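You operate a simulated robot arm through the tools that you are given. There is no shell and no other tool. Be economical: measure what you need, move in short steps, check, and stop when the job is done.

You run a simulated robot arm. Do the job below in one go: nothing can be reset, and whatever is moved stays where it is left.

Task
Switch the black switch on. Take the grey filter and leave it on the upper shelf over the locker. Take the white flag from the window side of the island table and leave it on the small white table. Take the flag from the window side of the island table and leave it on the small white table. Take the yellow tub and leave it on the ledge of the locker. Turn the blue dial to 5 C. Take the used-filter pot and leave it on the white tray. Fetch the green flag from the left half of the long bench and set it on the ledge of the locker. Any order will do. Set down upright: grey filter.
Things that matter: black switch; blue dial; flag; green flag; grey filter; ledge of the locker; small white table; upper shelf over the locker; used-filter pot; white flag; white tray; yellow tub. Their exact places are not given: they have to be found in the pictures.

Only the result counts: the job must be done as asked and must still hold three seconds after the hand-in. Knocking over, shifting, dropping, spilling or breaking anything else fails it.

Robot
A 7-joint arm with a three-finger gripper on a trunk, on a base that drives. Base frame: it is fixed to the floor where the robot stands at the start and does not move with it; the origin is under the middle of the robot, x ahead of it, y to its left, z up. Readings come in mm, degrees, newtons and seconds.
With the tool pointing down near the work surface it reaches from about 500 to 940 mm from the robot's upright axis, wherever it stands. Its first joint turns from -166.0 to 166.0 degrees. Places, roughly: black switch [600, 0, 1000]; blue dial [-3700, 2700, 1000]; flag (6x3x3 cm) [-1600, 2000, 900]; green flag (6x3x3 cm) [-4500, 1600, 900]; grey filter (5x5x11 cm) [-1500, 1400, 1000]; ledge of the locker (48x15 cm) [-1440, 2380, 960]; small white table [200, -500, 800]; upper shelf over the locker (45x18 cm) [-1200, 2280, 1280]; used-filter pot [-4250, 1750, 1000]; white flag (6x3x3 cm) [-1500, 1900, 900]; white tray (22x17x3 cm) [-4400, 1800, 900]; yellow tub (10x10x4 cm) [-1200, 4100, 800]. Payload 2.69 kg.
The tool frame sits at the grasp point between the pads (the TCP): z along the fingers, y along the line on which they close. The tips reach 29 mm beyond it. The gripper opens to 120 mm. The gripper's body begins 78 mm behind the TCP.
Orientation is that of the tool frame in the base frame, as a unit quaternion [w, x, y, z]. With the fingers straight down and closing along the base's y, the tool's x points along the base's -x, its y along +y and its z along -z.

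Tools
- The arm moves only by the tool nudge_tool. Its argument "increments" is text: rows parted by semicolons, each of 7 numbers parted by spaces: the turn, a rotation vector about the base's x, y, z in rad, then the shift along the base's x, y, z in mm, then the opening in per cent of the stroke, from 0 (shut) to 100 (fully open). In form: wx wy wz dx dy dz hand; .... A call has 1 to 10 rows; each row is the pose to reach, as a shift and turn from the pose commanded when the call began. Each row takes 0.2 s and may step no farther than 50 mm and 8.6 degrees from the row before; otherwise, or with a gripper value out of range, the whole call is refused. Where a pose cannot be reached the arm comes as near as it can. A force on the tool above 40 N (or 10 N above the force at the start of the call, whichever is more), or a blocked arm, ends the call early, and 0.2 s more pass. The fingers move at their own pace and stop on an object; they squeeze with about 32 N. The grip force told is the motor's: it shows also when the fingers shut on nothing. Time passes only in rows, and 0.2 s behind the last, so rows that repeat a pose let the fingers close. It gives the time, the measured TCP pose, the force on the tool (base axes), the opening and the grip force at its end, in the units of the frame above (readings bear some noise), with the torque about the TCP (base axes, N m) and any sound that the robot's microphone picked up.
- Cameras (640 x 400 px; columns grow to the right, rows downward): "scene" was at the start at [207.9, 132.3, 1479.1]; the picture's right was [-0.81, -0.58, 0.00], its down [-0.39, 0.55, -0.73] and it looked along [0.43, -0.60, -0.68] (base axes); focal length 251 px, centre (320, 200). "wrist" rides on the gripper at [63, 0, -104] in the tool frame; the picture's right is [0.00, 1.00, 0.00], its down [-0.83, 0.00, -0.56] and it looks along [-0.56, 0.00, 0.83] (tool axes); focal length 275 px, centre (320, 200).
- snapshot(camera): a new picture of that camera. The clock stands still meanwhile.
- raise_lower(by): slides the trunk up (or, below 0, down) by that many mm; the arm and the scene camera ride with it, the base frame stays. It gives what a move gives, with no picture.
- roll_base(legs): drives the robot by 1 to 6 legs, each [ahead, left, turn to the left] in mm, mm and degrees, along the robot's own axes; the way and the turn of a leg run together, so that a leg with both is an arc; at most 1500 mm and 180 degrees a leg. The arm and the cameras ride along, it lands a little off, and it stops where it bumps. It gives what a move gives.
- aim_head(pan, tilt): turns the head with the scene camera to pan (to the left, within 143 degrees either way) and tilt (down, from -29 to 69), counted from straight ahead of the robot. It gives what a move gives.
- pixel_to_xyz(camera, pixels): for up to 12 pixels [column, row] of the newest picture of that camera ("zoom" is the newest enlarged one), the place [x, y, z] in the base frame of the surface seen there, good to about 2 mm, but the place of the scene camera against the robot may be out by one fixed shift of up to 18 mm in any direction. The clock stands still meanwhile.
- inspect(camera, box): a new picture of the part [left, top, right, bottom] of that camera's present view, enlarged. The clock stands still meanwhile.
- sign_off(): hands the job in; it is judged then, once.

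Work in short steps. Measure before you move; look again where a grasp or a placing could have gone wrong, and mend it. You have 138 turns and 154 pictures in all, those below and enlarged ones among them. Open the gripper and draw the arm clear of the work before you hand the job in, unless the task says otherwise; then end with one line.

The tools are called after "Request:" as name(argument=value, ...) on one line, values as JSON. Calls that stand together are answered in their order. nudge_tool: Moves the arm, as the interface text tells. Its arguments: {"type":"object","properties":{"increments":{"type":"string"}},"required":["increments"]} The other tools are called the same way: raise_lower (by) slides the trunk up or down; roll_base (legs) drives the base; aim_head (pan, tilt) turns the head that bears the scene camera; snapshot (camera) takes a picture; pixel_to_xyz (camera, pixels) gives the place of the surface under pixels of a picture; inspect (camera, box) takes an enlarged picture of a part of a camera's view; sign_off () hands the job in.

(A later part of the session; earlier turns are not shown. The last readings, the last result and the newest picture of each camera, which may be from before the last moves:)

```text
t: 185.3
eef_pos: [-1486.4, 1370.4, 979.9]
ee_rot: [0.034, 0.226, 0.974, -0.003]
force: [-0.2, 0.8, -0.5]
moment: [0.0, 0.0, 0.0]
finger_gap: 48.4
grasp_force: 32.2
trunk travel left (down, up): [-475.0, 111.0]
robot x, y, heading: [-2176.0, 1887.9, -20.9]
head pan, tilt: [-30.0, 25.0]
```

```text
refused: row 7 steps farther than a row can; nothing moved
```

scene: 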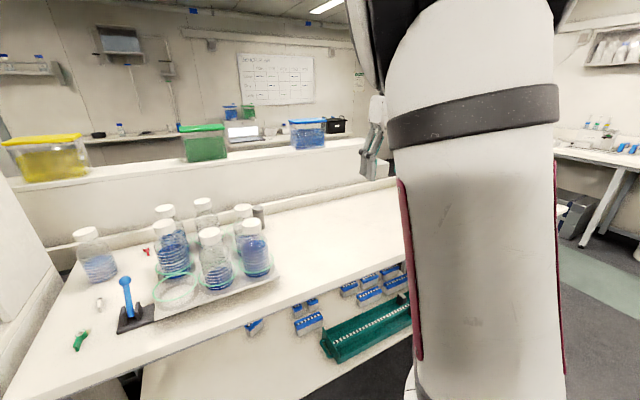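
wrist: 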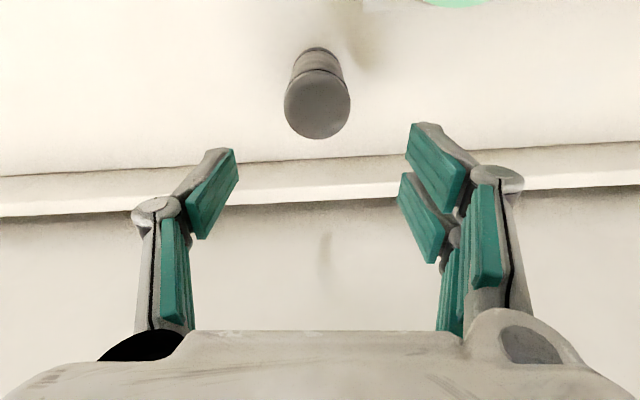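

Gripped (gap 48 mm). Lift 270 mm, then draw back.

Request:
nudge_tool(increments="0 0 0 0 0 45 0; 0 0 0 0 0 90 0; 0 0 0 0 0 135 0; 0 0 0 0 0 180 0; 0 0 0 0 0 225 0; 0 0 0 0 0 270 0; 0 0 0 -30 12 300 0; 0 0 0 -60 25 330 0; 0 0 0 -90 37 360 0; 0 0 0 -130 53 375 0")

Request:
raise_lower(by=108)

Request:
roll_base(legs=[[-420, 0, 0], [0, 1080, 0]])

Request:
aim_head(pan=-15, tilt=20)

Request:
snapshot(camera="scene")

```text
t: 187.5
eef_pos: [-1615.4, 1420.9, 1354.0]
ee_rot: [0.034, 0.227, 0.973, -0.002]
force: [0.8, -0.8, -2.0]
moment: [-0.01, 0.04, 0.03]
finger_gap: 48.3
grasp_force: 32.1
trunk travel left (down, up): [-475.0, 111.0]
robot x, y, heading: [-2177.6, 1887.9, -20.6]
head pan, tilt: [-30.0, 25.0]
```

```text
t: 188.9
eef_pos: [-1619.1, 1423.3, 1461.9]
ee_rot: [0.034, 0.226, 0.973, -0.003]
force: [0.3, -0.4, -1.1]
moment: [0.01, 0.02, -0.01]
finger_gap: 47.9
grasp_force: 31.6
trunk travel left (down, up): [-583.0, 3.0]
robot x, y, heading: [-2173.2, 1888.0, -20.8]
head pan, tilt: [-30.0, 25.0]
```

```text
t: 196.6
eef_pos: [-1623.4, 2575.2, 1462.6]
ee_rot: [0.035, 0.227, 0.973, -0.004]
force: [0.6, -0.4, -0.8]
moment: [0.02, -0.02, -0.02]
finger_gap: 48.4
grasp_force: 31.6
trunk travel left (down, up): [-583.0, 3.0]
robot x, y, heading: [-2180.3, 3041.5, -20.6]
head pan, tilt: [-30.0, 25.0]
```

```text
t: 197.4
eef_pos: [-1623.5, 2574.7, 1463.3]
ee_rot: [0.034, 0.228, 0.973, -0.004]
force: [0.0, -0.3, -0.9]
moment: [0.0, -0.01, 0.03]
finger_gap: 48.6
grasp_force: 32.0
trunk travel left (down, up): [-583.0, 3.0]
robot x, y, heading: [-2176.7, 3043.6, -20.9]
head pan, tilt: [-15.0, 20.0]
```

```text
59 pictures are left
```

scene: 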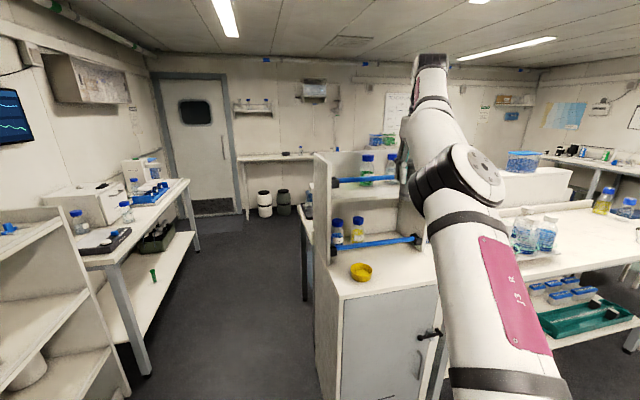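

I'll enlarge the upper shelf and measure its bottles, floor and rail.

Request:
inspect(camera="scene", box=[300, 130, 440, 220])

Request:
pixel_to_xyz(camera="zoom", pixels=[[200, 228], [400, 215], [300, 220], [130, 235], [300, 140], [410, 150], [300, 250], [200, 265], [370, 225], [440, 210], [420, 195], [355, 205]])

```text
4.44 times, centred on (370, 175) of scene
```

zoom: 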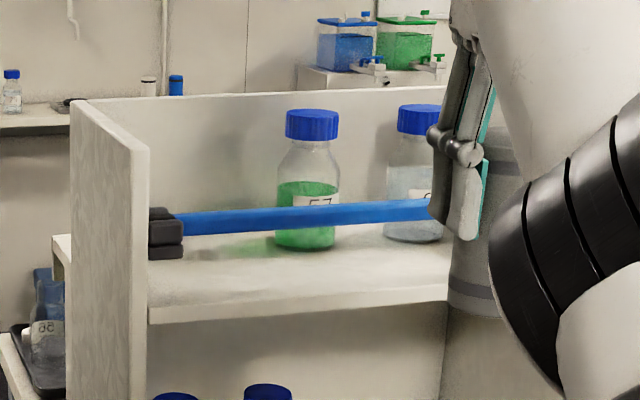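

```text
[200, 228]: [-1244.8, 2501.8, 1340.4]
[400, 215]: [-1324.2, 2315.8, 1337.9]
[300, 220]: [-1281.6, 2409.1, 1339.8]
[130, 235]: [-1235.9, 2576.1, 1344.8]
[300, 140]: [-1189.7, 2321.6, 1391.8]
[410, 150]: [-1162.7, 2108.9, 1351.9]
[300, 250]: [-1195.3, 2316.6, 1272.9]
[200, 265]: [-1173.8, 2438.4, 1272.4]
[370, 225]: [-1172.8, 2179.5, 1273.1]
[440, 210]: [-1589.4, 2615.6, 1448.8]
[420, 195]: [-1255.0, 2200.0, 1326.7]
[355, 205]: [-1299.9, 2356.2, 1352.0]
```

Upper shelf z≈1272, rail at t≈2065 (z≤1352), bottles at n≈1738 and 1601; the left part (n≈1848) is free. I'll drive forward 300 mm and verify with the wrist camera.

Request:
roll_base(legs=[[300, 19, 0]])

Request:
snapshot(camera="wrist")

Request:
pixel_to_xyz(camera="wrist", pixels=[[250, 150], [300, 110], [300, 200], [200, 150], [420, 150], [350, 120], [450, 200], [250, 200], [200, 220], [150, 180], [400, 220], [500, 150]])

```text
t: 199.4
eef_pos: [-1332.3, 2484.3, 1463.7]
ee_rot: [0.035, 0.228, 0.973, -0.004]
force: [-0.1, 0.2, -1.3]
moment: [0.03, 0.0, 0.03]
finger_gap: 48.4
grasp_force: 32.2
trunk travel left (down, up): [-583.0, 3.0]
robot x, y, heading: [-1883.3, 2953.7, -20.9]
head pan, tilt: [-15.0, 20.0]
```

```text
57 pictures are left
```

wrist: 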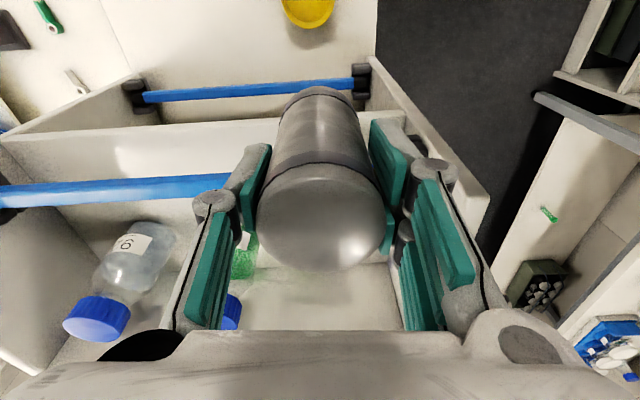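

```text
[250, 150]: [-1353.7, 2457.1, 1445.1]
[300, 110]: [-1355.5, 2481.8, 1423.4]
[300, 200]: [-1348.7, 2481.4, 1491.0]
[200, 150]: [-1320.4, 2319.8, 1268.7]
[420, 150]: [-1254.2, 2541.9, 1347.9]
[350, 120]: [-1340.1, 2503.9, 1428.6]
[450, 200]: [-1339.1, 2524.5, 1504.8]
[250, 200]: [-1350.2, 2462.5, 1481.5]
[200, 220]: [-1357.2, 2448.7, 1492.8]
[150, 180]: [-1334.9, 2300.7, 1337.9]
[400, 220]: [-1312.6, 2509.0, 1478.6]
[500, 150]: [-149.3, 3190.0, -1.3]
```

I'll measure the near bottle, the shelf floor and left panel more exactly.

Request:
pixel_to_xyz(camera="wrist", pixels=[[245, 262], [235, 308], [228, 318], [300, 290], [340, 310], [390, 300], [455, 180], [480, 190], [260, 300], [140, 250], [95, 315], [300, 320]])

```text
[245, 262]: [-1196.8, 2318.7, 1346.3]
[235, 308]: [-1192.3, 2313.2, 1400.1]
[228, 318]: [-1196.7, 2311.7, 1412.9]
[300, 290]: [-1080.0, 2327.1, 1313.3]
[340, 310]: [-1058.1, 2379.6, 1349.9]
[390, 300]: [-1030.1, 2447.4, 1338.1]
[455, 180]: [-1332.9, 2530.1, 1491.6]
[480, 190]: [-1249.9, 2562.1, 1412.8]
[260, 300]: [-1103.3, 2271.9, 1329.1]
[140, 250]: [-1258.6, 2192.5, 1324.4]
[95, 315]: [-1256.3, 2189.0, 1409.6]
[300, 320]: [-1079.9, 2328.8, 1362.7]
```

Free bay between bottle (n≈1740) and panel (n≈1920), back at t≈1844. I'll move over (-1164,2415) and lower gently.

Request:
nudge_tool(increments="0 0 0 42 -17 0 0; 0 0 0 84 -34 0 0; 0 0 0 126 -52 0 0; 0 0 0 168 -69 0 0; 0 0 0 168 -69 0 0; 0 0 0 168 -69 -45 0; 0 0 0 168 -69 -85 0; 0 0 0 168 -69 -98 0; 0 0 0 168 -69 -104 0")

Request:
inspect(camera="scene", box=[240, 60, 480, 220])

```text
t: 200.8
eef_pos: [-1265.5, 2493.3, 1385.3]
ee_rot: [0.03, 0.24, 0.97, -0.013]
force: [-9.4, -18.3, -3.3]
moment: [-0.69, 0.32, 0.2]
finger_gap: 48.7
grasp_force: 32.4
out of reach, approached as far as the arm can: row 1, 2, 3, 4, 5, 6
trunk travel left (down, up): [-583.0, 3.0]
robot x, y, heading: [-1887.9, 2950.4, -21.2]
head pan, tilt: [-15.0, 20.0]
stopped in row 6: the force on the tool passed its limit at 62 N (the readings are from after the stop); the commanded pose is now the measured one
```

```text
2.50 times, centred on (360, 140) of scene
```

zoom: 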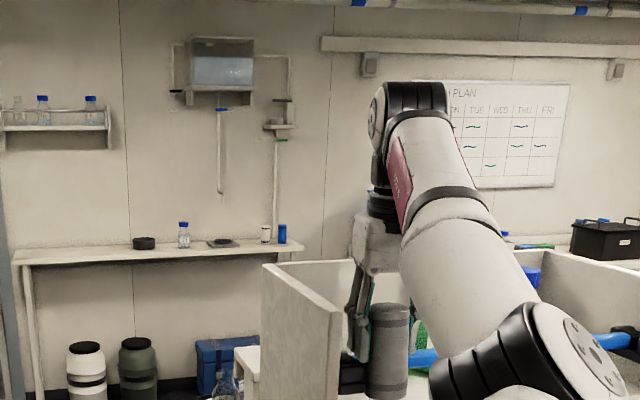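

The arm ran out of reach at this height and touched the panel. I'll rise and back off to the earlier pose, and bring the base closer instead.

Request:
nudge_tool(increments="0 0 0 -10 -8 8 0; 0 0 0 -25 -6 40 0; 0 0 0 -45 -2 78 0; 0 0 0 -90 10 80 0; 0 0 0 -130 30 80 0; 0 0 0 -130 30 80 0")

Request:
snapshot(camera="wrist")

```text
t: 202.2
eef_pos: [-1394.7, 2530.7, 1465.5]
ee_rot: [0.031, 0.235, 0.971, -0.011]
force: [-1.3, -0.3, -0.4]
moment: [-0.03, -0.09, -0.04]
finger_gap: 48.4
grasp_force: 32.6
out of reach, approached as far as the arm can: row 2, 3, 4
trunk travel left (down, up): [-583.0, 3.0]
robot x, y, heading: [-1883.8, 2950.0, -21.2]
head pan, tilt: [-15.0, 20.0]
```

```text
55 pictures are left
```

wrist: 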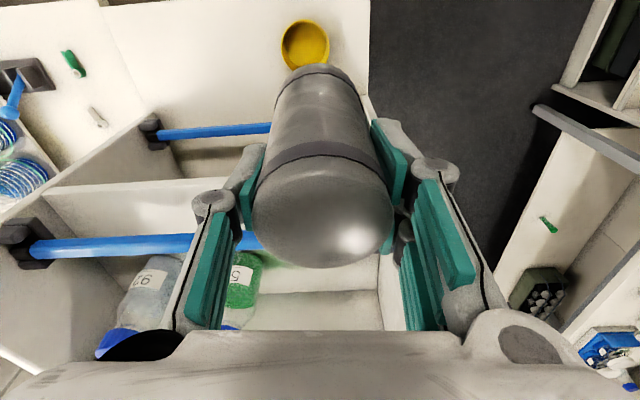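

The filter is still firmly held. I'll drive 200 mm closer, then do the remaining distance with the arm.

Request:
roll_base(legs=[[200, -25, 0]])

Request:
snapshot(camera="wrist")

Request:
pixel_to_xyz(camera="wrist", pixels=[[220, 250], [230, 280], [320, 290], [420, 200], [450, 250], [300, 300], [390, 290], [240, 220], [180, 250]])

```text
t: 203.6
eef_pos: [-1268.5, 2462.9, 1461.9]
ee_rot: [0.029, 0.238, 0.971, -0.01]
force: [0.5, -0.5, -1.1]
moment: [-0.01, 0.02, 0.0]
finger_gap: 48.7
grasp_force: 31.8
trunk travel left (down, up): [-583.0, 3.0]
robot x, y, heading: [-1765.0, 2889.1, -21.4]
head pan, tilt: [-15.0, 20.0]
stopped in leg 1: the robot was blocked; the commanded pose is now the measured one
```

```text
54 pictures are left
```

wrist: 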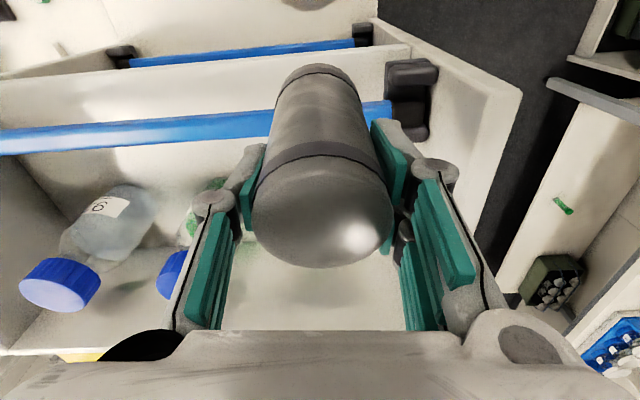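

```text
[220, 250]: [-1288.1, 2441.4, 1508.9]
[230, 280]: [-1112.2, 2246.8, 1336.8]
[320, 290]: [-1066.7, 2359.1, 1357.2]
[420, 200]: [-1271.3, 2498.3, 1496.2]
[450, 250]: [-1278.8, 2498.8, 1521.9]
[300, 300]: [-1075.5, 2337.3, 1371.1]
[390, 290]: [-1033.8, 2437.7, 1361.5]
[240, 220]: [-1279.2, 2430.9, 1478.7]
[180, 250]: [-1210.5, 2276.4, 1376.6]
```

The base bumper meets the locker, so that is as near as it gets. I'll place the filter at t≈1990 (well behind the rail), radius ≈735, and lower gently.

Request:
nudge_tool(increments="0 0 0 24 -12 0 0; 0 0 0 48 -24 0 0; 0 0 0 72 -35 0 0; 0 0 0 72 -35 0 0")

Request:
snapshot(camera="wrist")

```text
t: 204.6
eef_pos: [-1195.9, 2429.1, 1460.7]
ee_rot: [0.029, 0.238, 0.971, -0.009]
force: [-0.6, 0.0, -1.1]
moment: [-0.01, 0.01, 0.0]
finger_gap: 48.4
grasp_force: 32.1
trunk travel left (down, up): [-583.0, 3.0]
robot x, y, heading: [-1764.0, 2886.4, -21.2]
head pan, tilt: [-15.0, 20.0]
```

```text
53 pictures are left
```

wrist: 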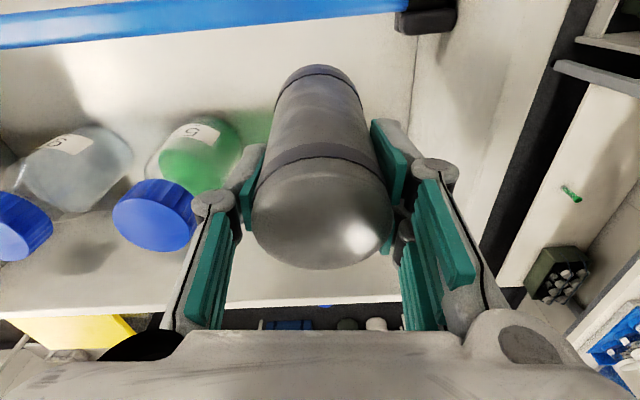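

Over the bay, clear of bottle and panel. Lowering until contact.

Request:
nudge_tool(increments="0 0 0 0 0 -40 0; 0 0 0 0 0 -75 0; 0 0 0 0 0 -95 0; 0 0 0 0 0 -102 0; 0 0 0 0 0 -106 0; 0 0 0 0 0 -109 0; 0 0 0 0 0 -109 0")

Request:
inspect(camera="scene", box=[200, 60, 520, 260])

```text
t: 206.2
eef_pos: [-1197.4, 2428.8, 1352.1]
ee_rot: [0.029, 0.239, 0.971, -0.01]
force: [-0.3, 0.7, -1.3]
moment: [0.03, -0.01, 0.0]
finger_gap: 48.3
grasp_force: 32.0
trunk travel left (down, up): [-583.0, 3.0]
robot x, y, heading: [-1764.0, 2887.3, -21.2]
head pan, tilt: [-15.0, 20.0]
```

```text
2.00 times, centred on (360, 160) of scene
```

zoom: 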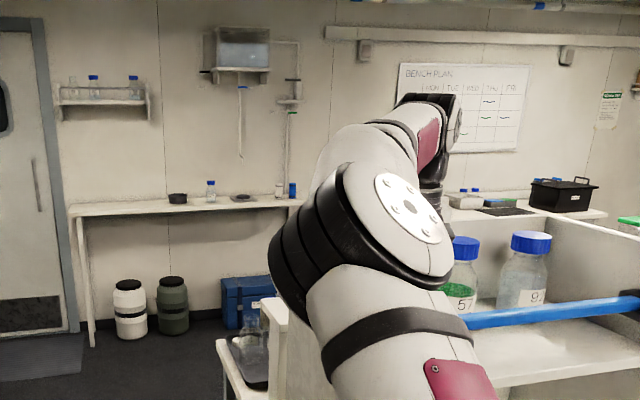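

No contact yet at z=1352; I'll lower further in small steps until the force rises.

Request:
nudge_tool(increments="0 0 0 0 0 -3 0; 0 0 0 0 0 -6 0; 0 0 0 0 0 -6 0")

Request:
nudge_tool(increments="0 0 0 0 0 -2 0; 0 0 0 0 0 -4 0; 0 0 0 0 0 -4 0")

```text
t: 207.0
eef_pos: [-1195.7, 2429.3, 1347.8]
ee_rot: [0.029, 0.237, 0.971, -0.01]
force: [0.4, 0.0, -1.3]
moment: [0.02, -0.02, 0.03]
finger_gap: 48.5
grasp_force: 31.9
trunk travel left (down, up): [-583.0, 3.0]
robot x, y, heading: [-1758.3, 2883.4, -21.3]
head pan, tilt: [-15.0, 20.0]
```

```text
t: 207.8
eef_pos: [-1196.7, 2429.0, 1345.1]
ee_rot: [0.031, 0.238, 0.971, -0.011]
force: [0.3, -1.1, 18.0]
moment: [-0.06, -0.25, 0.05]
finger_gap: 48.5
grasp_force: 32.0
trunk travel left (down, up): [-583.0, 3.0]
robot x, y, heading: [-1762.1, 2884.4, -21.5]
head pan, tilt: [-15.0, 20.0]
```

Contact (18 N). I'll ease up 1 mm, open slightly, rise straight up and check.

Request:
nudge_tool(increments="0 0 0 0 0 1 0; 0 0 0 0 0 1 46; 0 0 0 0 0 1 52; 0 0 0 0 0 1 54; 0 0 0 0 0 30 54; 0 0 0 0 0 70 54; 0 0 0 0 0 112 54; 0 0 0 -30 15 118 54; 0 0 0 -70 34 118 54; 0 0 0 -110 50 118 54")

Request:
snapshot(camera="wrist")

```text
t: 210.0
eef_pos: [-1306.6, 2478.3, 1462.0]
ee_rot: [0.03, 0.237, 0.971, -0.009]
force: [-1.1, 0.0, -0.9]
moment: [0.05, 0.01, -0.01]
finger_gap: 64.7
grasp_force: 0.1
trunk travel left (down, up): [-583.0, 3.0]
robot x, y, heading: [-1763.6, 2887.4, -21.4]
head pan, tilt: [-15.0, 20.0]
```

```text
51 pictures are left
```

wrist: 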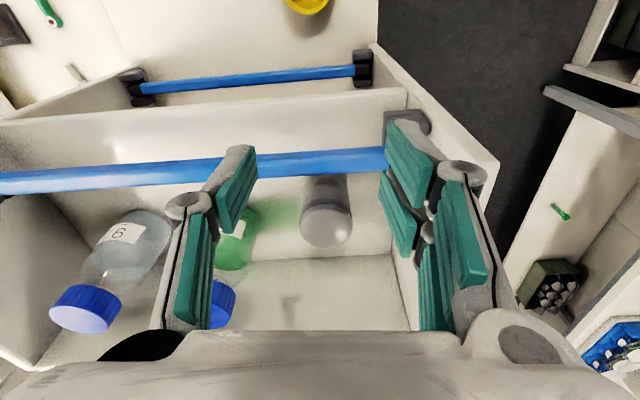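

The filter stands upright on the upper shelf. Now the flags: I'll back off, strafe right to the island's end, lower, and look at the flags with the wrist camera.

Request:
roll_base(legs=[[-150, 0, 0], [0, -529, 0]])

Request:
raise_lower(by=-250)

Request:
nudge_tool(increments="0 0 0 0 0 -45 60; 0 0 0 0 0 -90 60; 0 0 0 0 0 -135 60")

Request:
snapshot(camera="wrist")

```text
t: 214.1
eef_pos: [-1639.2, 2036.7, 1461.5]
ee_rot: [0.029, 0.241, 0.97, -0.011]
force: [0.4, 0.7, 0.3]
moment: [0.0, 0.01, -0.05]
finger_gap: 64.7
grasp_force: 0.0
trunk travel left (down, up): [-583.0, 3.0]
robot x, y, heading: [-2096.7, 2447.1, -21.4]
head pan, tilt: [-15.0, 20.0]
```

```text
t: 216.6
eef_pos: [-1640.0, 2037.3, 1211.7]
ee_rot: [0.029, 0.24, 0.97, -0.01]
force: [-0.2, 0.2, 0.9]
moment: [0.0, -0.01, 0.01]
finger_gap: 64.9
grasp_force: 0.0
trunk travel left (down, up): [-333.0, 253.0]
robot x, y, heading: [-2094.0, 2450.3, -21.4]
head pan, tilt: [-15.0, 20.0]
```

```text
t: 217.4
eef_pos: [-1638.8, 2036.5, 1075.7]
ee_rot: [0.029, 0.241, 0.97, -0.011]
force: [0.2, -0.2, -0.2]
moment: [-0.01, -0.03, -0.01]
finger_gap: 71.8
grasp_force: 0.0
trunk travel left (down, up): [-333.0, 253.0]
robot x, y, heading: [-2090.0, 2446.8, -21.5]
head pan, tilt: [-15.0, 20.0]
```

```text
50 pictures are left
```

wrist: 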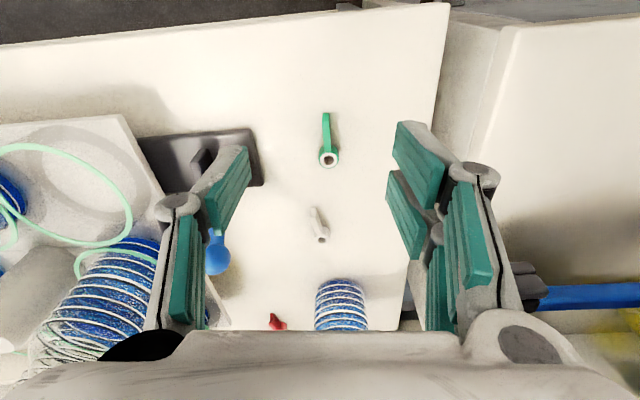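

Green flag at (328,140), white at (319,224), both lying lengthwise toward the robot. Measuring both.

Request:
pixel_to_xyz(camera="wrist", pixels=[[326, 118], [327, 135], [328, 158], [328, 150], [314, 210], [318, 222], [321, 238], [313, 226], [325, 224], [270, 140], [340, 300]])

Request:
inspect(camera="wrist", box=[260, 90, 400, 260])

```text
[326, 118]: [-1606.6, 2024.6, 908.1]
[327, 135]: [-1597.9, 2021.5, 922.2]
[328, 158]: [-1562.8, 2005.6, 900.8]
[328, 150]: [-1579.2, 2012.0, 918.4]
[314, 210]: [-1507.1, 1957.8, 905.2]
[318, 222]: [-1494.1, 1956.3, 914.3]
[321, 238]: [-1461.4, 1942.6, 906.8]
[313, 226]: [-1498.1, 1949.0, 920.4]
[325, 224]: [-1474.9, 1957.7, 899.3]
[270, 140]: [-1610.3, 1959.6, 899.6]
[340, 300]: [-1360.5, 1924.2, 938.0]
```

```text
2.35 times, centred on (330, 175) of wrist
```

zoom: 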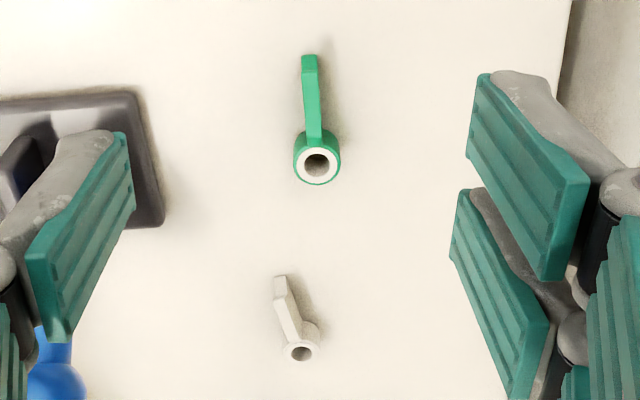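

I'll pick the green one first: TCP to (-1583,2014,932) with a 48 mm opening.

Request:
nudge_tool(increments="0 0 0 28 -11 0 40; 0 0 0 56 -22 -20 40; 0 0 0 56 -22 -65 40; 0 0 0 56 -22 -110 40; 0 0 0 56 -22 -143 40; 0 0 0 56 -22 -143 10; 0 0 0 56 -22 -143 0; 0 0 0 56 -22 -143 0; 0 0 0 56 -22 -110 0; 0 0 0 56 -22 -70 0")

Request:
snapshot(camera="wrist")

```text
t: 219.6
eef_pos: [-1584.1, 2014.5, 1008.6]
ee_rot: [0.029, 0.241, 0.97, -0.011]
force: [0.5, 0.2, 0.2]
moment: [-0.01, 0.03, -0.01]
finger_gap: 15.9
grasp_force: 32.0
trunk travel left (down, up): [-333.0, 253.0]
robot x, y, heading: [-2093.8, 2446.3, -21.3]
head pan, tilt: [-15.0, 20.0]
```

```text
48 pictures are left
```

wrist: 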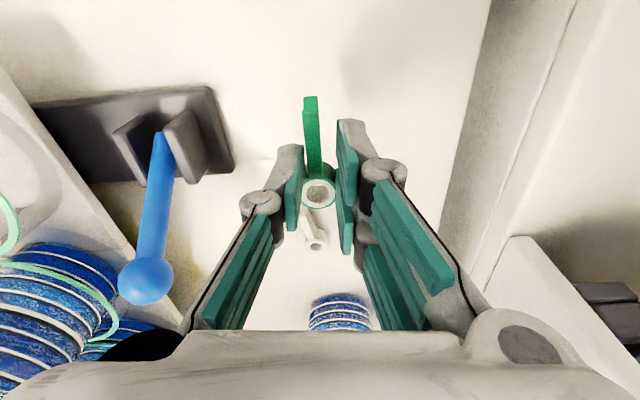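

The green flag is held (16 mm). I'll lift and drive the long way round: back, left into the gap, along it, and down the front aisle toward the small white table.

Request:
nudge_tool(increments="0 0 0 -20 8 45 0; 0 0 0 -40 16 90 0; 0 0 0 -60 24 130 0; 0 0 0 -80 32 170 0; 0 0 0 -95 38 200 0")

Request:
roll_base(legs=[[-200, 0, 0], [0, 1000, 0], [1400, 0, 0], [1400, 0, 0], [0, -1350, 0], [0, -1200, 0]])

Request:
aim_head(pan=-30, tilt=35)

Request:
snapshot(camera="scene")

```text
t: 220.8
eef_pos: [-1677.0, 2052.9, 1208.0]
ee_rot: [0.029, 0.24, 0.97, -0.01]
force: [0.1, -0.6, 0.0]
moment: [-0.03, 0.04, 0.0]
finger_gap: 8.5
grasp_force: 32.1
trunk travel left (down, up): [-333.0, 253.0]
robot x, y, heading: [-2092.9, 2440.6, -21.4]
head pan, tilt: [-15.0, 20.0]
```

```text
t: 252.6
eef_pos: [178.0, -352.7, 1206.9]
ee_rot: [0.028, 0.239, 0.971, -0.011]
force: [0.3, 0.6, 0.0]
moment: [-0.02, -0.02, 0.04]
finger_gap: 6.3
grasp_force: 32.2
trunk travel left (down, up): [-333.0, 253.0]
robot x, y, heading: [-235.4, 44.8, -21.3]
head pan, tilt: [-15.0, 20.0]
```

```text
t: 253.4
eef_pos: [177.7, -351.1, 1207.1]
ee_rot: [0.029, 0.239, 0.97, -0.01]
force: [-0.4, -0.6, 0.2]
moment: [-0.02, 0.02, -0.01]
finger_gap: 5.9
grasp_force: 32.4
trunk travel left (down, up): [-333.0, 253.0]
robot x, y, heading: [-236.0, 41.1, -21.1]
head pan, tilt: [-30.0, 35.0]
```

```text
47 pictures are left
```

scene: 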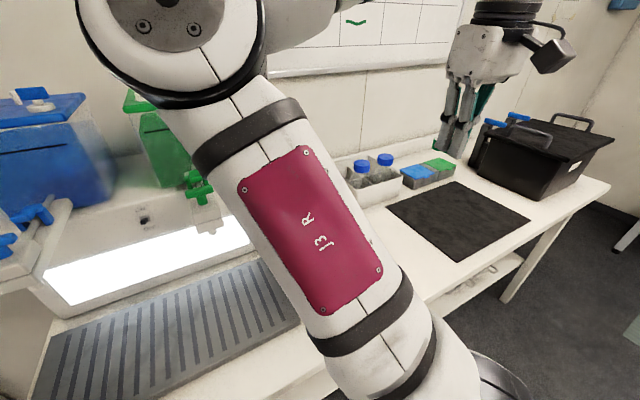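

The finger gap shrank to 6 mm, so the flag may have slipped. Checking with the wrist camera.

Request:
snapshot(camera="wrist")

Request:
pixel_to_xyz(camera="scene", pixels=[[460, 220], [400, 230], [420, 260], [520, 270], [440, 280], [380, 200], [560, 200], [450, 180], [270, 320], [490, 250], [385, 225]])

```text
46 pictures are left
```

wrist: 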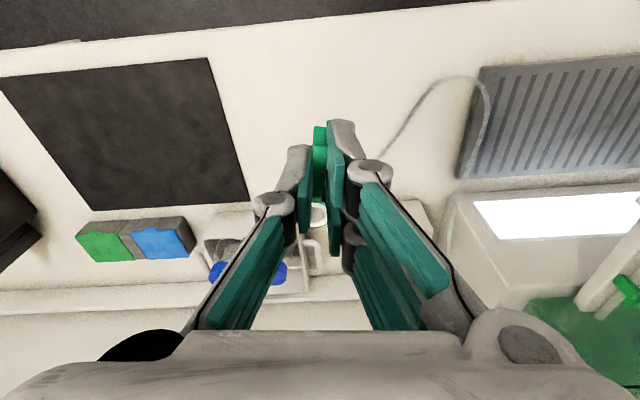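

```text
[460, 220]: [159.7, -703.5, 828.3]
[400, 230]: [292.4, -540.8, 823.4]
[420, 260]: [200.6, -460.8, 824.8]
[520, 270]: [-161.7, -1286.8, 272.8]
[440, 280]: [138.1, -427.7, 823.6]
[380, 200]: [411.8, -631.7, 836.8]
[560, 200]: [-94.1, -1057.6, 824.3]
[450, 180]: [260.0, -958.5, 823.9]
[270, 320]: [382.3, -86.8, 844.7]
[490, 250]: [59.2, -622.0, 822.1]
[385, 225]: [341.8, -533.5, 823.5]
```

The flag is still held, its ring just above the pads. I'll find a clear spot on the small white table between the mat and the cord.

Request:
pixel_to_xyz(camera="wrist", pixels=[[270, 60], [300, 100], [350, 60], [380, 60], [270, 120], [400, 130], [440, 80], [230, 100], [300, 20], [270, 180], [320, 150], [316, 125]])

Request:
inspect(camera="wrist", box=[260, 100, 390, 240])

```text
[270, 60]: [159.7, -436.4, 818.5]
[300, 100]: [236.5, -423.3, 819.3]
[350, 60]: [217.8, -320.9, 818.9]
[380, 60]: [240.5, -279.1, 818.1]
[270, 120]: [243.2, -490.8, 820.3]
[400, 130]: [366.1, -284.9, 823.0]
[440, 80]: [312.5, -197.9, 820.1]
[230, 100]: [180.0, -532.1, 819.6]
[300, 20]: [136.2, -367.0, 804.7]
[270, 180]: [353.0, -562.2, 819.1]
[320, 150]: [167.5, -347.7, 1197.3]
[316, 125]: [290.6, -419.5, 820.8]
```

```text
2.86 times, centred on (325, 170) of wrist
```

zoom: 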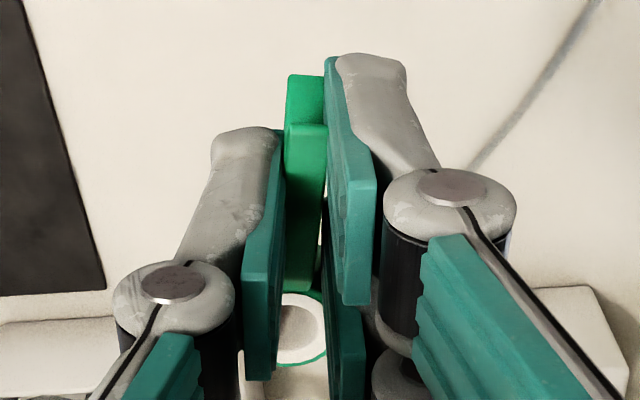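

Table z≈819. I'll move to (225,-430) and lower to just above the surface.

Request:
nudge_tool(increments="0 0 0 24 -40 0 0; 0 0 0 47 -79 -10 0; 0 0 0 47 -79 -58 0; 0 0 0 47 -79 -106 0; 0 0 0 47 -79 -154 0; 0 0 0 47 -79 -202 0; 0 0 0 47 -79 -250 0; 0 0 0 47 -79 -298 0; 0 0 0 47 -79 -340 0; 0 0 0 47 -79 -346 0")

Request:
nudge_tool(increments="0 0 0 0 0 -4 0; 0 0 0 0 0 -8 0; 0 0 0 0 0 -8 0")

Request:
snapshot(camera="wrist")

```text
t: 255.6
eef_pos: [223.6, -431.5, 861.4]
ee_rot: [0.028, 0.238, 0.971, -0.01]
force: [0.4, 0.4, -0.4]
moment: [0.02, -0.01, 0.0]
finger_gap: 5.7
grasp_force: 32.2
trunk travel left (down, up): [-333.0, 253.0]
robot x, y, heading: [-236.4, 43.2, -21.2]
head pan, tilt: [-30.0, 35.0]
```

```text
t: 256.4
eef_pos: [224.2, -432.2, 854.3]
ee_rot: [0.029, 0.238, 0.971, -0.01]
force: [0.0, 0.6, 0.3]
moment: [-0.01, -0.02, 0.0]
finger_gap: 5.9
grasp_force: 32.0
trunk travel left (down, up): [-333.0, 253.0]
robot x, y, heading: [-239.9, 42.8, -21.4]
head pan, tilt: [-30.0, 35.0]
```

```text
44 pictures are left
```

wrist: 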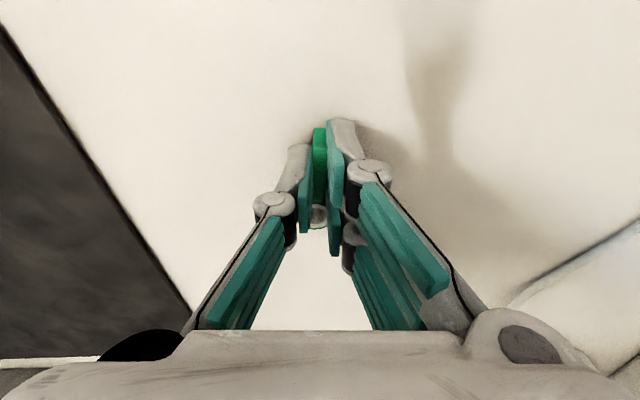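

A few mm remain. I'll lower 5 mm, open and rise.

Request:
nudge_tool(increments="0 0 0 0 0 -3 0; 0 0 0 0 0 -5 0; 0 0 0 0 0 -4 15; 0 0 0 0 0 -4 35; 0 0 0 0 0 -4 35; 0 0 0 0 0 40 35; 0 0 0 0 0 85 35; 0 0 0 0 0 130 35; 0 0 0 0 0 178 35; 0 0 0 0 0 226 35")

Request:
snapshot(camera="wrist")

```text
t: 258.6
eef_pos: [224.9, -431.9, 1078.6]
ee_rot: [0.029, 0.24, 0.97, -0.01]
force: [0.0, 0.0, -0.8]
moment: [0.02, 0.01, 0.02]
finger_gap: 42.0
grasp_force: 0.0
trunk travel left (down, up): [-333.0, 253.0]
robot x, y, heading: [-240.9, 40.7, -21.6]
head pan, tilt: [-30.0, 35.0]
```

```text
43 pictures are left
```

wrist: 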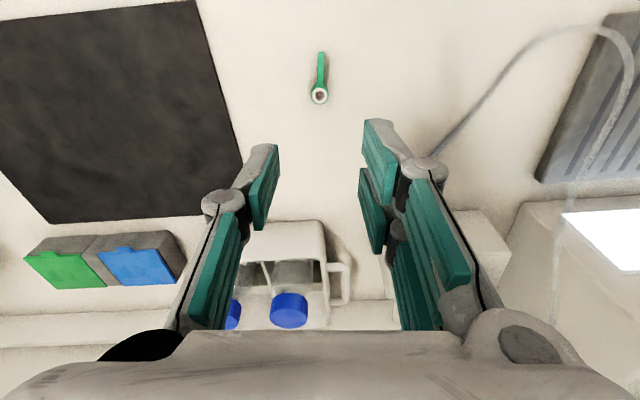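

The flag lies on the small white table at about (225,-430). Now back by the same route for the white flag.

Request:
nudge_tool(increments="0 0 0 -20 10 45 50; 0 0 0 -40 20 90 50; 0 0 0 -40 20 130 50")

Request:
roll_base(legs=[[0, 1300, 0.4], [0, 1300, 0], [-1400, 0, 0], [-1300, 0, 0], [0, -990, 0], [120, 0, 0]])

Request:
snapshot(camera="wrist")

```text
refused: row 1 steps farther than a row can; nothing moved
```

```text
t: 289.8
eef_pos: [-1612.6, 2034.1, 1078.9]
ee_rot: [0.029, 0.246, 0.969, -0.01]
force: [-0.4, 0.0, -0.3]
moment: [0.02, 0.0, 0.02]
finger_gap: 41.9
grasp_force: 0.0
trunk travel left (down, up): [-333.0, 253.0]
robot x, y, heading: [-2065.8, 2517.1, -22.1]
head pan, tilt: [-30.0, 35.0]
```

```text
42 pictures are left
```

wrist: 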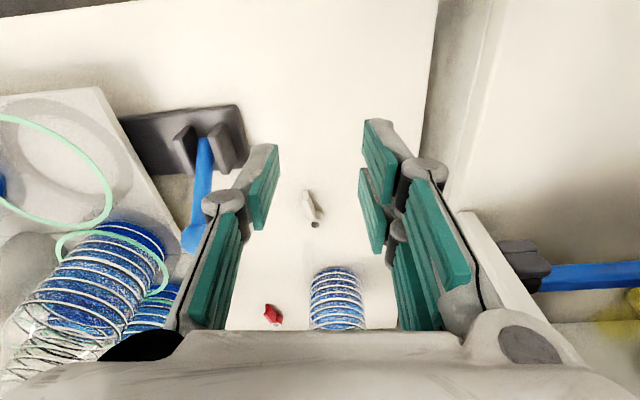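

White flag at (312,208). I'll measure it again and then pick it, aiming at the blade.

Request:
pixel_to_xyz(camera="wrist", pixels=[[306, 193], [308, 200], [311, 208], [314, 216], [316, 225], [300, 215], [325, 200]])

```text
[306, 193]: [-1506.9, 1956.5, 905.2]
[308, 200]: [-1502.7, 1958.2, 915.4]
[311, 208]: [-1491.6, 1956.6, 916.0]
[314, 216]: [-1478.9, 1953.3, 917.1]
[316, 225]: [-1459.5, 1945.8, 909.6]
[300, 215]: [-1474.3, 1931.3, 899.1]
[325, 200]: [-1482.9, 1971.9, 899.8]
```

I'll align the tool yaw with the blade (+14°), then go down at (-1490,1955), grip and lift.

Request:
nudge_tool(increments="0 0 0.08 41 -26 0 40; 0 0 0.16 82 -52 0 40; 0 0 0.25 122 -79 -5 40; 0 0 0.25 122 -79 -53 40; 0 0 0.25 122 -79 -101 40; 0 0 0.25 122 -79 -142 40; 0 0 0.25 122 -79 -148 40; 0 0 0.25 122 -79 -148 10; 0 0 0.25 122 -79 -148 0; 0 0 0.25 122 -79 -148 0")

Request:
nudge_tool(increments="0 0 0 0 0 45 0; 0 0 0 0 0 90 0; 0 0 0 -20 10 130 0; 0 0 0 -40 20 170 0; 0 0 0 -75 36 190 0; 0 0 0 -110 52 210 0")

Request:
inspect(camera="wrist", box=[260, 100, 390, 240])

```text
t: 292.0
eef_pos: [-1491.9, 1954.6, 932.7]
ee_rot: [0.03, 0.123, 0.992, -0.007]
force: [-0.7, -0.3, 0.4]
moment: [0.02, -0.04, 0.01]
finger_gap: 7.5
grasp_force: 32.4
trunk travel left (down, up): [-333.0, 253.0]
robot x, y, heading: [-2072.5, 2514.1, -22.2]
head pan, tilt: [-30.0, 35.0]
```

```text
t: 293.4
eef_pos: [-1599.3, 2008.3, 1141.3]
ee_rot: [0.03, 0.122, 0.992, -0.006]
force: [0.6, 0.7, -0.2]
moment: [0.03, 0.02, -0.02]
finger_gap: 7.5
grasp_force: 31.8
trunk travel left (down, up): [-333.0, 253.0]
robot x, y, heading: [-2067.3, 2514.8, -22.0]
head pan, tilt: [-30.0, 35.0]
```

```text
2.86 times, centred on (325, 170) of wrist
```

zoom: 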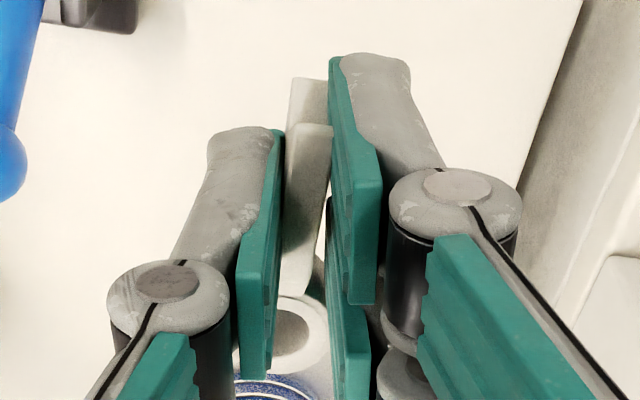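

White flag held (7.5 mm). Drive round to the small white table again.

Request:
roll_base(legs=[[-200, 0, 0.9], [0, 930, 0], [1400, 0, 0], [1400, 0, 0], [0, -1300, 0], [0, -1260, 0]])

Request:
snapshot(camera="wrist")

Request:
pixel_to_xyz(camera="wrist", pixels=[[320, 60], [270, 60], [380, 60], [320, 30], [420, 100], [260, 120], [400, 160], [360, 40]])

```text
t: 325.1
eef_pos: [235.4, -450.2, 1142.5]
ee_rot: [0.03, 0.115, 0.993, -0.006]
force: [1.1, -0.4, -1.0]
moment: [0.02, 0.0, 0.0]
finger_gap: 6.0
grasp_force: 32.4
trunk travel left (down, up): [-333.0, 253.0]
robot x, y, heading: [-242.0, 47.3, -21.1]
head pan, tilt: [-30.0, 35.0]
```

```text
40 pictures are left
```

wrist: 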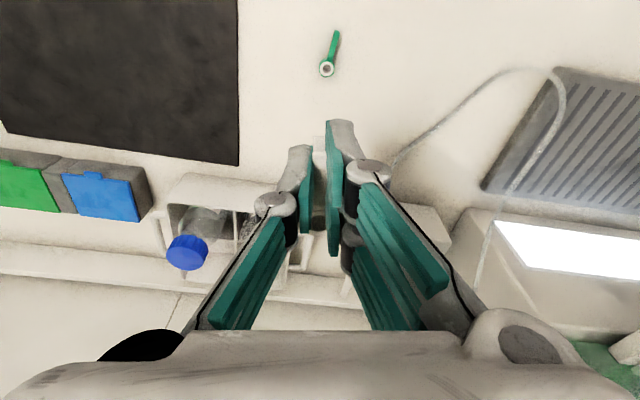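

```text
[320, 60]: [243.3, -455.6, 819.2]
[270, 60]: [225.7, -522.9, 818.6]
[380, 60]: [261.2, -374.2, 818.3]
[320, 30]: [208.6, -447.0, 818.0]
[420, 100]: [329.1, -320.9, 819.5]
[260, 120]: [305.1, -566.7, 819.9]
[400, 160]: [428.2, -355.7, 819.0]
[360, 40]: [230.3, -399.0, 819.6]
```

The first flag is at about (228,-440). I'll set the white one at (310,-445), clear of cord and mat.

Request:
nudge_tool(increments="0 0 0 37 2 -10 0; 0 0 0 74 5 -30 0; 0 0 0 74 5 -78 0; 0 0 0 74 5 -126 0; 0 0 0 74 5 -174 0; 0 0 0 74 5 -222 0; 0 0 0 74 5 -265 0; 0 0 0 74 5 -284 0; 0 0 0 74 5 -289 0; 0 0 0 74 5 -289 0")

Request:
nudge_tool(increments="0 0 0 0 0 -3 0; 0 0 0 0 0 -3 15; 0 0 0 0 0 -3 35; 0 0 0 0 0 -3 35; 0 0 0 0 0 40 35; 0 0 0 0 0 88 35; 0 0 0 0 0 136 35; 0 0 0 0 0 184 35; 0 0 0 0 0 232 35; 0 0 0 -40 0 260 35")

Request:
snapshot(camera="wrist")

```text
t: 327.2
eef_pos: [310.6, -446.2, 852.2]
ee_rot: [0.03, 0.115, 0.993, -0.006]
force: [-0.2, 0.1, 0.3]
moment: [-0.01, -0.03, 0.02]
finger_gap: 6.0
grasp_force: 32.3
trunk travel left (down, up): [-333.0, 253.0]
robot x, y, heading: [-237.9, 44.7, -21.1]
head pan, tilt: [-30.0, 35.0]
```

```text
t: 329.4
eef_pos: [271.3, -444.3, 1115.2]
ee_rot: [0.031, 0.113, 0.993, -0.006]
force: [-0.1, -0.4, -0.9]
moment: [0.02, 0.01, -0.02]
finger_gap: 41.6
grasp_force: 0.1
trunk travel left (down, up): [-333.0, 253.0]
robot x, y, heading: [-239.3, 48.7, -21.4]
head pan, tilt: [-30.0, 35.0]
```

```text
39 pictures are left
```

wrist: 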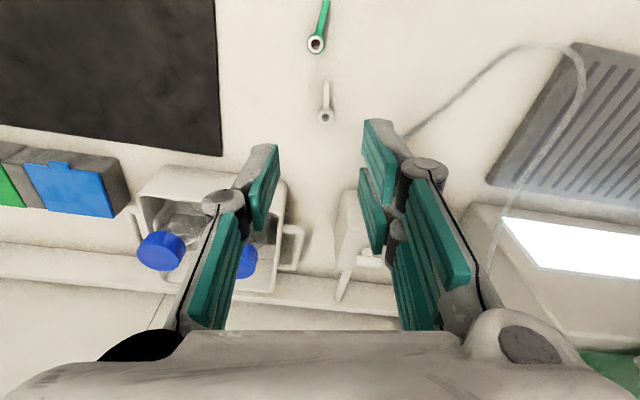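

Both flags are on the small white table. Now round to the window aisle and turn to face the long bench.

Request:
roll_base(legs=[[0, 1300, 0.3], [0, 1170, 0], [-1400, 0, 0], [-1400, 0, 0], [0, -1330, 0], [-200, 0, 0]])

Request:
roll_base(legs=[[0, 0, 180]])

Request:
aim_head(pan=20, tilt=22)

Request:
snapshot(camera="scene")

```text
t: 362.1
eef_pos: [-2116.0, 1756.3, 1114.0]
ee_rot: [0.03, 0.119, 0.992, -0.007]
force: [0.2, 0.8, -0.5]
moment: [-0.01, -0.01, 0.03]
finger_gap: 42.1
grasp_force: 0.0
trunk travel left (down, up): [-333.0, 253.0]
robot x, y, heading: [-2621.5, 2252.9, -22.0]
head pan, tilt: [-30.0, 35.0]
```

```text
t: 369.9
eef_pos: [-3140.9, 2737.8, 1114.2]
ee_rot: [-0.006, 0.994, -0.108, -0.03]
force: [0.3, -0.3, -0.2]
moment: [-0.01, 0.01, -0.02]
finger_gap: 42.0
grasp_force: 0.0
trunk travel left (down, up): [-333.0, 253.0]
robot x, y, heading: [-2626.9, 2252.2, 159.5]
head pan, tilt: [-30.0, 35.0]
```

```text
t: 371.1
eef_pos: [-3139.2, 2737.3, 1113.2]
ee_rot: [-0.006, 0.994, -0.109, -0.03]
force: [-0.6, -0.3, -0.3]
moment: [-0.01, -0.01, 0.0]
finger_gap: 42.1
grasp_force: 0.0
trunk travel left (down, up): [-333.0, 253.0]
robot x, y, heading: [-2620.7, 2255.3, 159.1]
head pan, tilt: [20.0, 22.0]
```

```text
38 pictures are left
```

scene: 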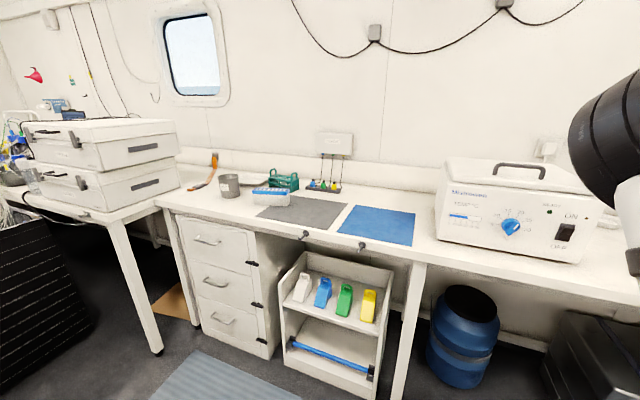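

The blue dial is on the white device at (511,226); the grey pot is at (229,185). I'll enlarge the dial and measure things.

Request:
inspect(camera="scene", box=[440, 180, 600, 270])

Request:
pixel_to_xyz(camera="scene", pixels=[[511, 226], [505, 222], [518, 230], [490, 215], [540, 250], [445, 230], [440, 255], [400, 250], [229, 185], [270, 198], [300, 215], [180, 205]])

Request:
inspect(camera="scene", box=[160, 140, 360, 250])

```text
4.00 times, centred on (520, 225) of scene
```

zoom: 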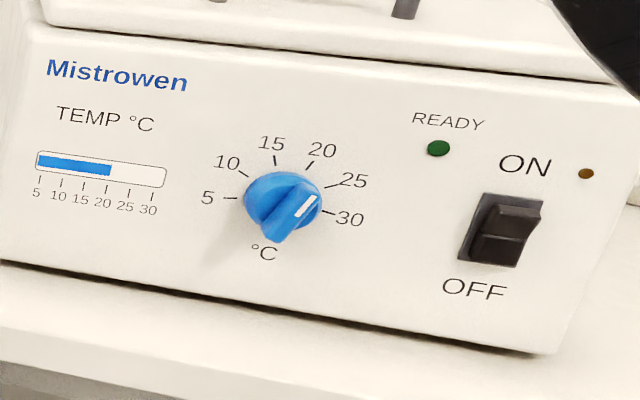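

```text
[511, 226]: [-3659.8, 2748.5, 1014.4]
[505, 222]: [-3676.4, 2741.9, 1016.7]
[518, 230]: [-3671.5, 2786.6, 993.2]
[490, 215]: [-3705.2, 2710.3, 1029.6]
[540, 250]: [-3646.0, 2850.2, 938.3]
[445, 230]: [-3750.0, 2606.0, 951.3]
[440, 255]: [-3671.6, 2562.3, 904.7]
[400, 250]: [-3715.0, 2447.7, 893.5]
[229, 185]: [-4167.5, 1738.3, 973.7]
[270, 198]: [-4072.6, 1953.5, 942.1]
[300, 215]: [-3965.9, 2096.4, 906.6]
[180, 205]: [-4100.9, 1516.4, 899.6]
```

```text
3.20 times, centred on (260, 195) of scene
```

zoom: 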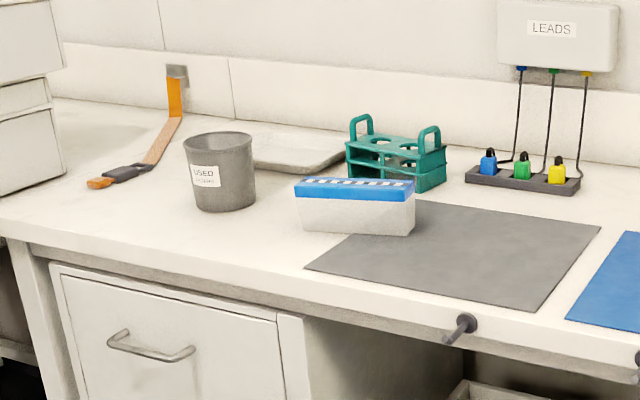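

The dial points at about 25 and 5 is on the left, so it must turn counter-clockwise; its centre is near n=1247, z≈1012, on a face at t≈4433. I'll move over, extend the arm and pitch the tool to horizontal facing the dial.

Request:
roll_base(legs=[[130, 175, 0]])

Request:
nudge_tool(increments="0 0 -0.148 -45 17 0 30; 0 0 -0.148 -90 34 0 30; 0 0 -0.148 -135 51 0 30; 0 0 -0.148 -185 70 0 30")

Request:
nudge_tool(increments="0.049 0.128 0 0 0 -10 30; 0.098 0.256 0 0 0 -20 30; 0.147 0.384 0 0 0 -30 30; 0.196 0.512 0 0 0 -40 30; 0.245 0.64 0 0 0 -50 30; 0.294 0.768 0 0 0 -60 30; 0.343 0.896 0 0 0 -70 30; 0.392 1.024 0 0 0 -80 30; 0.441 1.152 0 0 0 -90 30; 0.49 1.28 0 0 0 -100 30")

Request:
snapshot(camera="wrist")

```text
t: 372.8
eef_pos: [-3326.3, 2615.6, 1113.3]
ee_rot: [-0.007, 0.994, -0.109, -0.03]
force: [-0.7, 1.3, 0.0]
moment: [-0.01, -0.01, -0.01]
finger_gap: 42.1
grasp_force: 0.1
trunk travel left (down, up): [-333.0, 253.0]
robot x, y, heading: [-2806.5, 2132.3, 159.4]
head pan, tilt: [20.0, 22.0]
```

```text
refused: row 4 steps farther than a row can; nothing moved
```

```text
t: 375.0
eef_pos: [-3326.3, 2614.3, 1014.1]
ee_rot: [-0.167, 0.749, -0.081, -0.636]
force: [0.4, 0.2, 0.0]
moment: [0.0, -0.01, -0.02]
finger_gap: 36.0
grasp_force: 0.1
trunk travel left (down, up): [-333.0, 253.0]
robot x, y, heading: [-2811.7, 2132.5, 159.6]
head pan, tilt: [20.0, 22.0]
```

```text
35 pictures are left
```

wrist: 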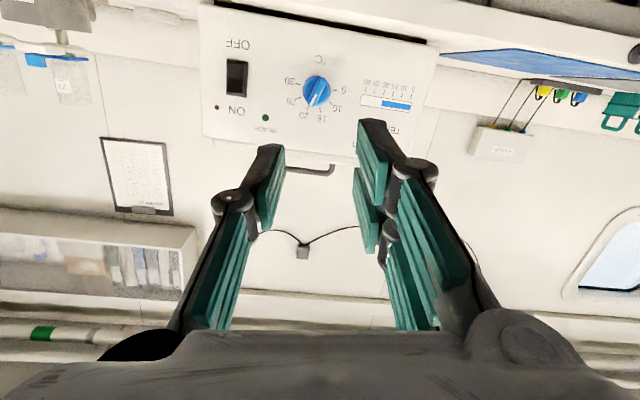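

The tool now faces the panel (8° below horizontal, heading 159°). I'll enlarge the dial in the wrist view and measure it.

Request:
inspect(camera="wrist", box=[260, 45, 380, 125])

Request:
pixel_to_xyz(camera="wrist", pixels=[[316, 92], [303, 90], [329, 92], [316, 78], [316, 105], [345, 92], [290, 60], [345, 60], [290, 120], [320, 130]])

```text
5.00 times, centred on (320, 85) of wrist
```

zoom: 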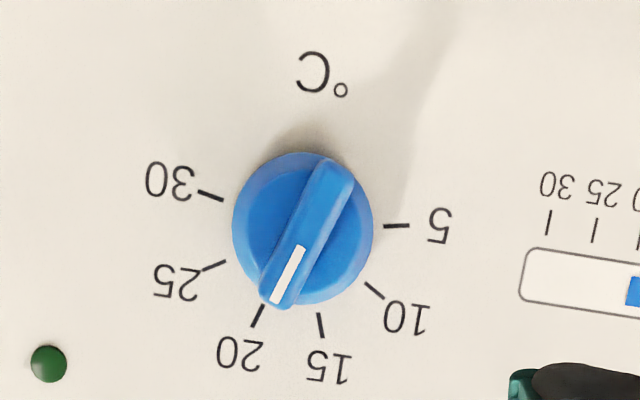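

```text
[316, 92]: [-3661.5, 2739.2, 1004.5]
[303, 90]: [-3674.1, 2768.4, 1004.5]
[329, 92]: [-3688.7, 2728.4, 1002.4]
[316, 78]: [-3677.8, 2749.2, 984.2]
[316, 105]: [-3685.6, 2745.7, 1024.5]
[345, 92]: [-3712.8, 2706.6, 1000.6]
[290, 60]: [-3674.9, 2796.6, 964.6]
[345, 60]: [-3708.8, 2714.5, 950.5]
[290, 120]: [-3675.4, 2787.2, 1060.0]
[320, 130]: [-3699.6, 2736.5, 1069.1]
```

Frontal view: the pointer is at 20, and 5 is 118° counter-clockwise; the knob's axis is at n≈1232, z≈1003, with its bar at t 4402–4424. I'll drive up to standoff, level the tool, roll it 27.5° clockwise to straddle the bar, and check.

Request:
roll_base(legs=[[276, 10, 0]])

Request:
nudge_tool(increments="0.049 0.127 0 0 0 -11 30; 0.049 0.127 0 0 0 -11 30")

Request:
nudge_tool(increments="-0.112 0.043 0 0 0 0 30; -0.224 0.086 0 0 0 0 30; -0.336 0.129 0 0 0 0 30; -0.448 0.172 0 0 0 0 30; -0.448 0.172 0 0 0 0 30")

Request:
snapshot(camera="wrist")

```text
t: 376.9
eef_pos: [-3585.3, 2704.5, 1013.6]
ee_rot: [-0.167, 0.75, -0.082, -0.635]
force: [0.4, 0.0, 0.6]
moment: [0.0, 0.01, -0.02]
finger_gap: 35.9
grasp_force: 0.1
trunk travel left (down, up): [-333.0, 253.0]
robot x, y, heading: [-3068.1, 2218.0, 159.4]
head pan, tilt: [20.0, 22.0]
```

```text
t: 377.5
eef_pos: [-3583.7, 2705.0, 1002.0]
ee_rot: [-0.18, 0.703, -0.078, -0.683]
force: [0.0, -0.3, -0.8]
moment: [0.0, -0.04, 0.02]
finger_gap: 36.0
grasp_force: 0.0
trunk travel left (down, up): [-333.0, 253.0]
robot x, y, heading: [-3068.2, 2217.5, 159.1]
head pan, tilt: [20.0, 22.0]
```

```text
t: 378.7
eef_pos: [-3584.0, 2704.9, 1003.2]
ee_rot: [0.011, -0.665, 0.242, 0.706]
force: [0.2, -0.7, 0.6]
moment: [0.03, 0.01, -0.04]
finger_gap: 36.2
grasp_force: 0.0
trunk travel left (down, up): [-333.0, 253.0]
robot x, y, heading: [-3069.1, 2214.5, 159.3]
head pan, tilt: [20.0, 22.0]
```

```text
33 pictures are left
```

wrist: 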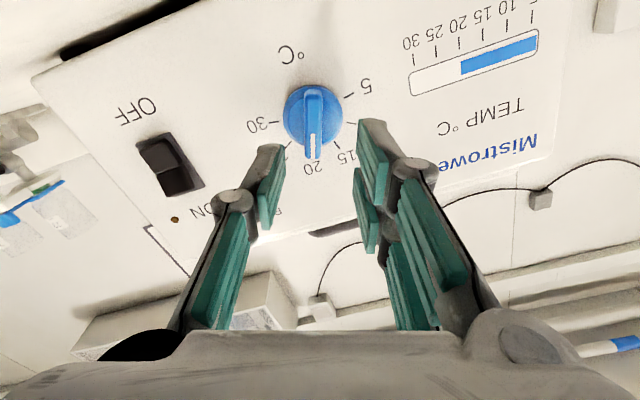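

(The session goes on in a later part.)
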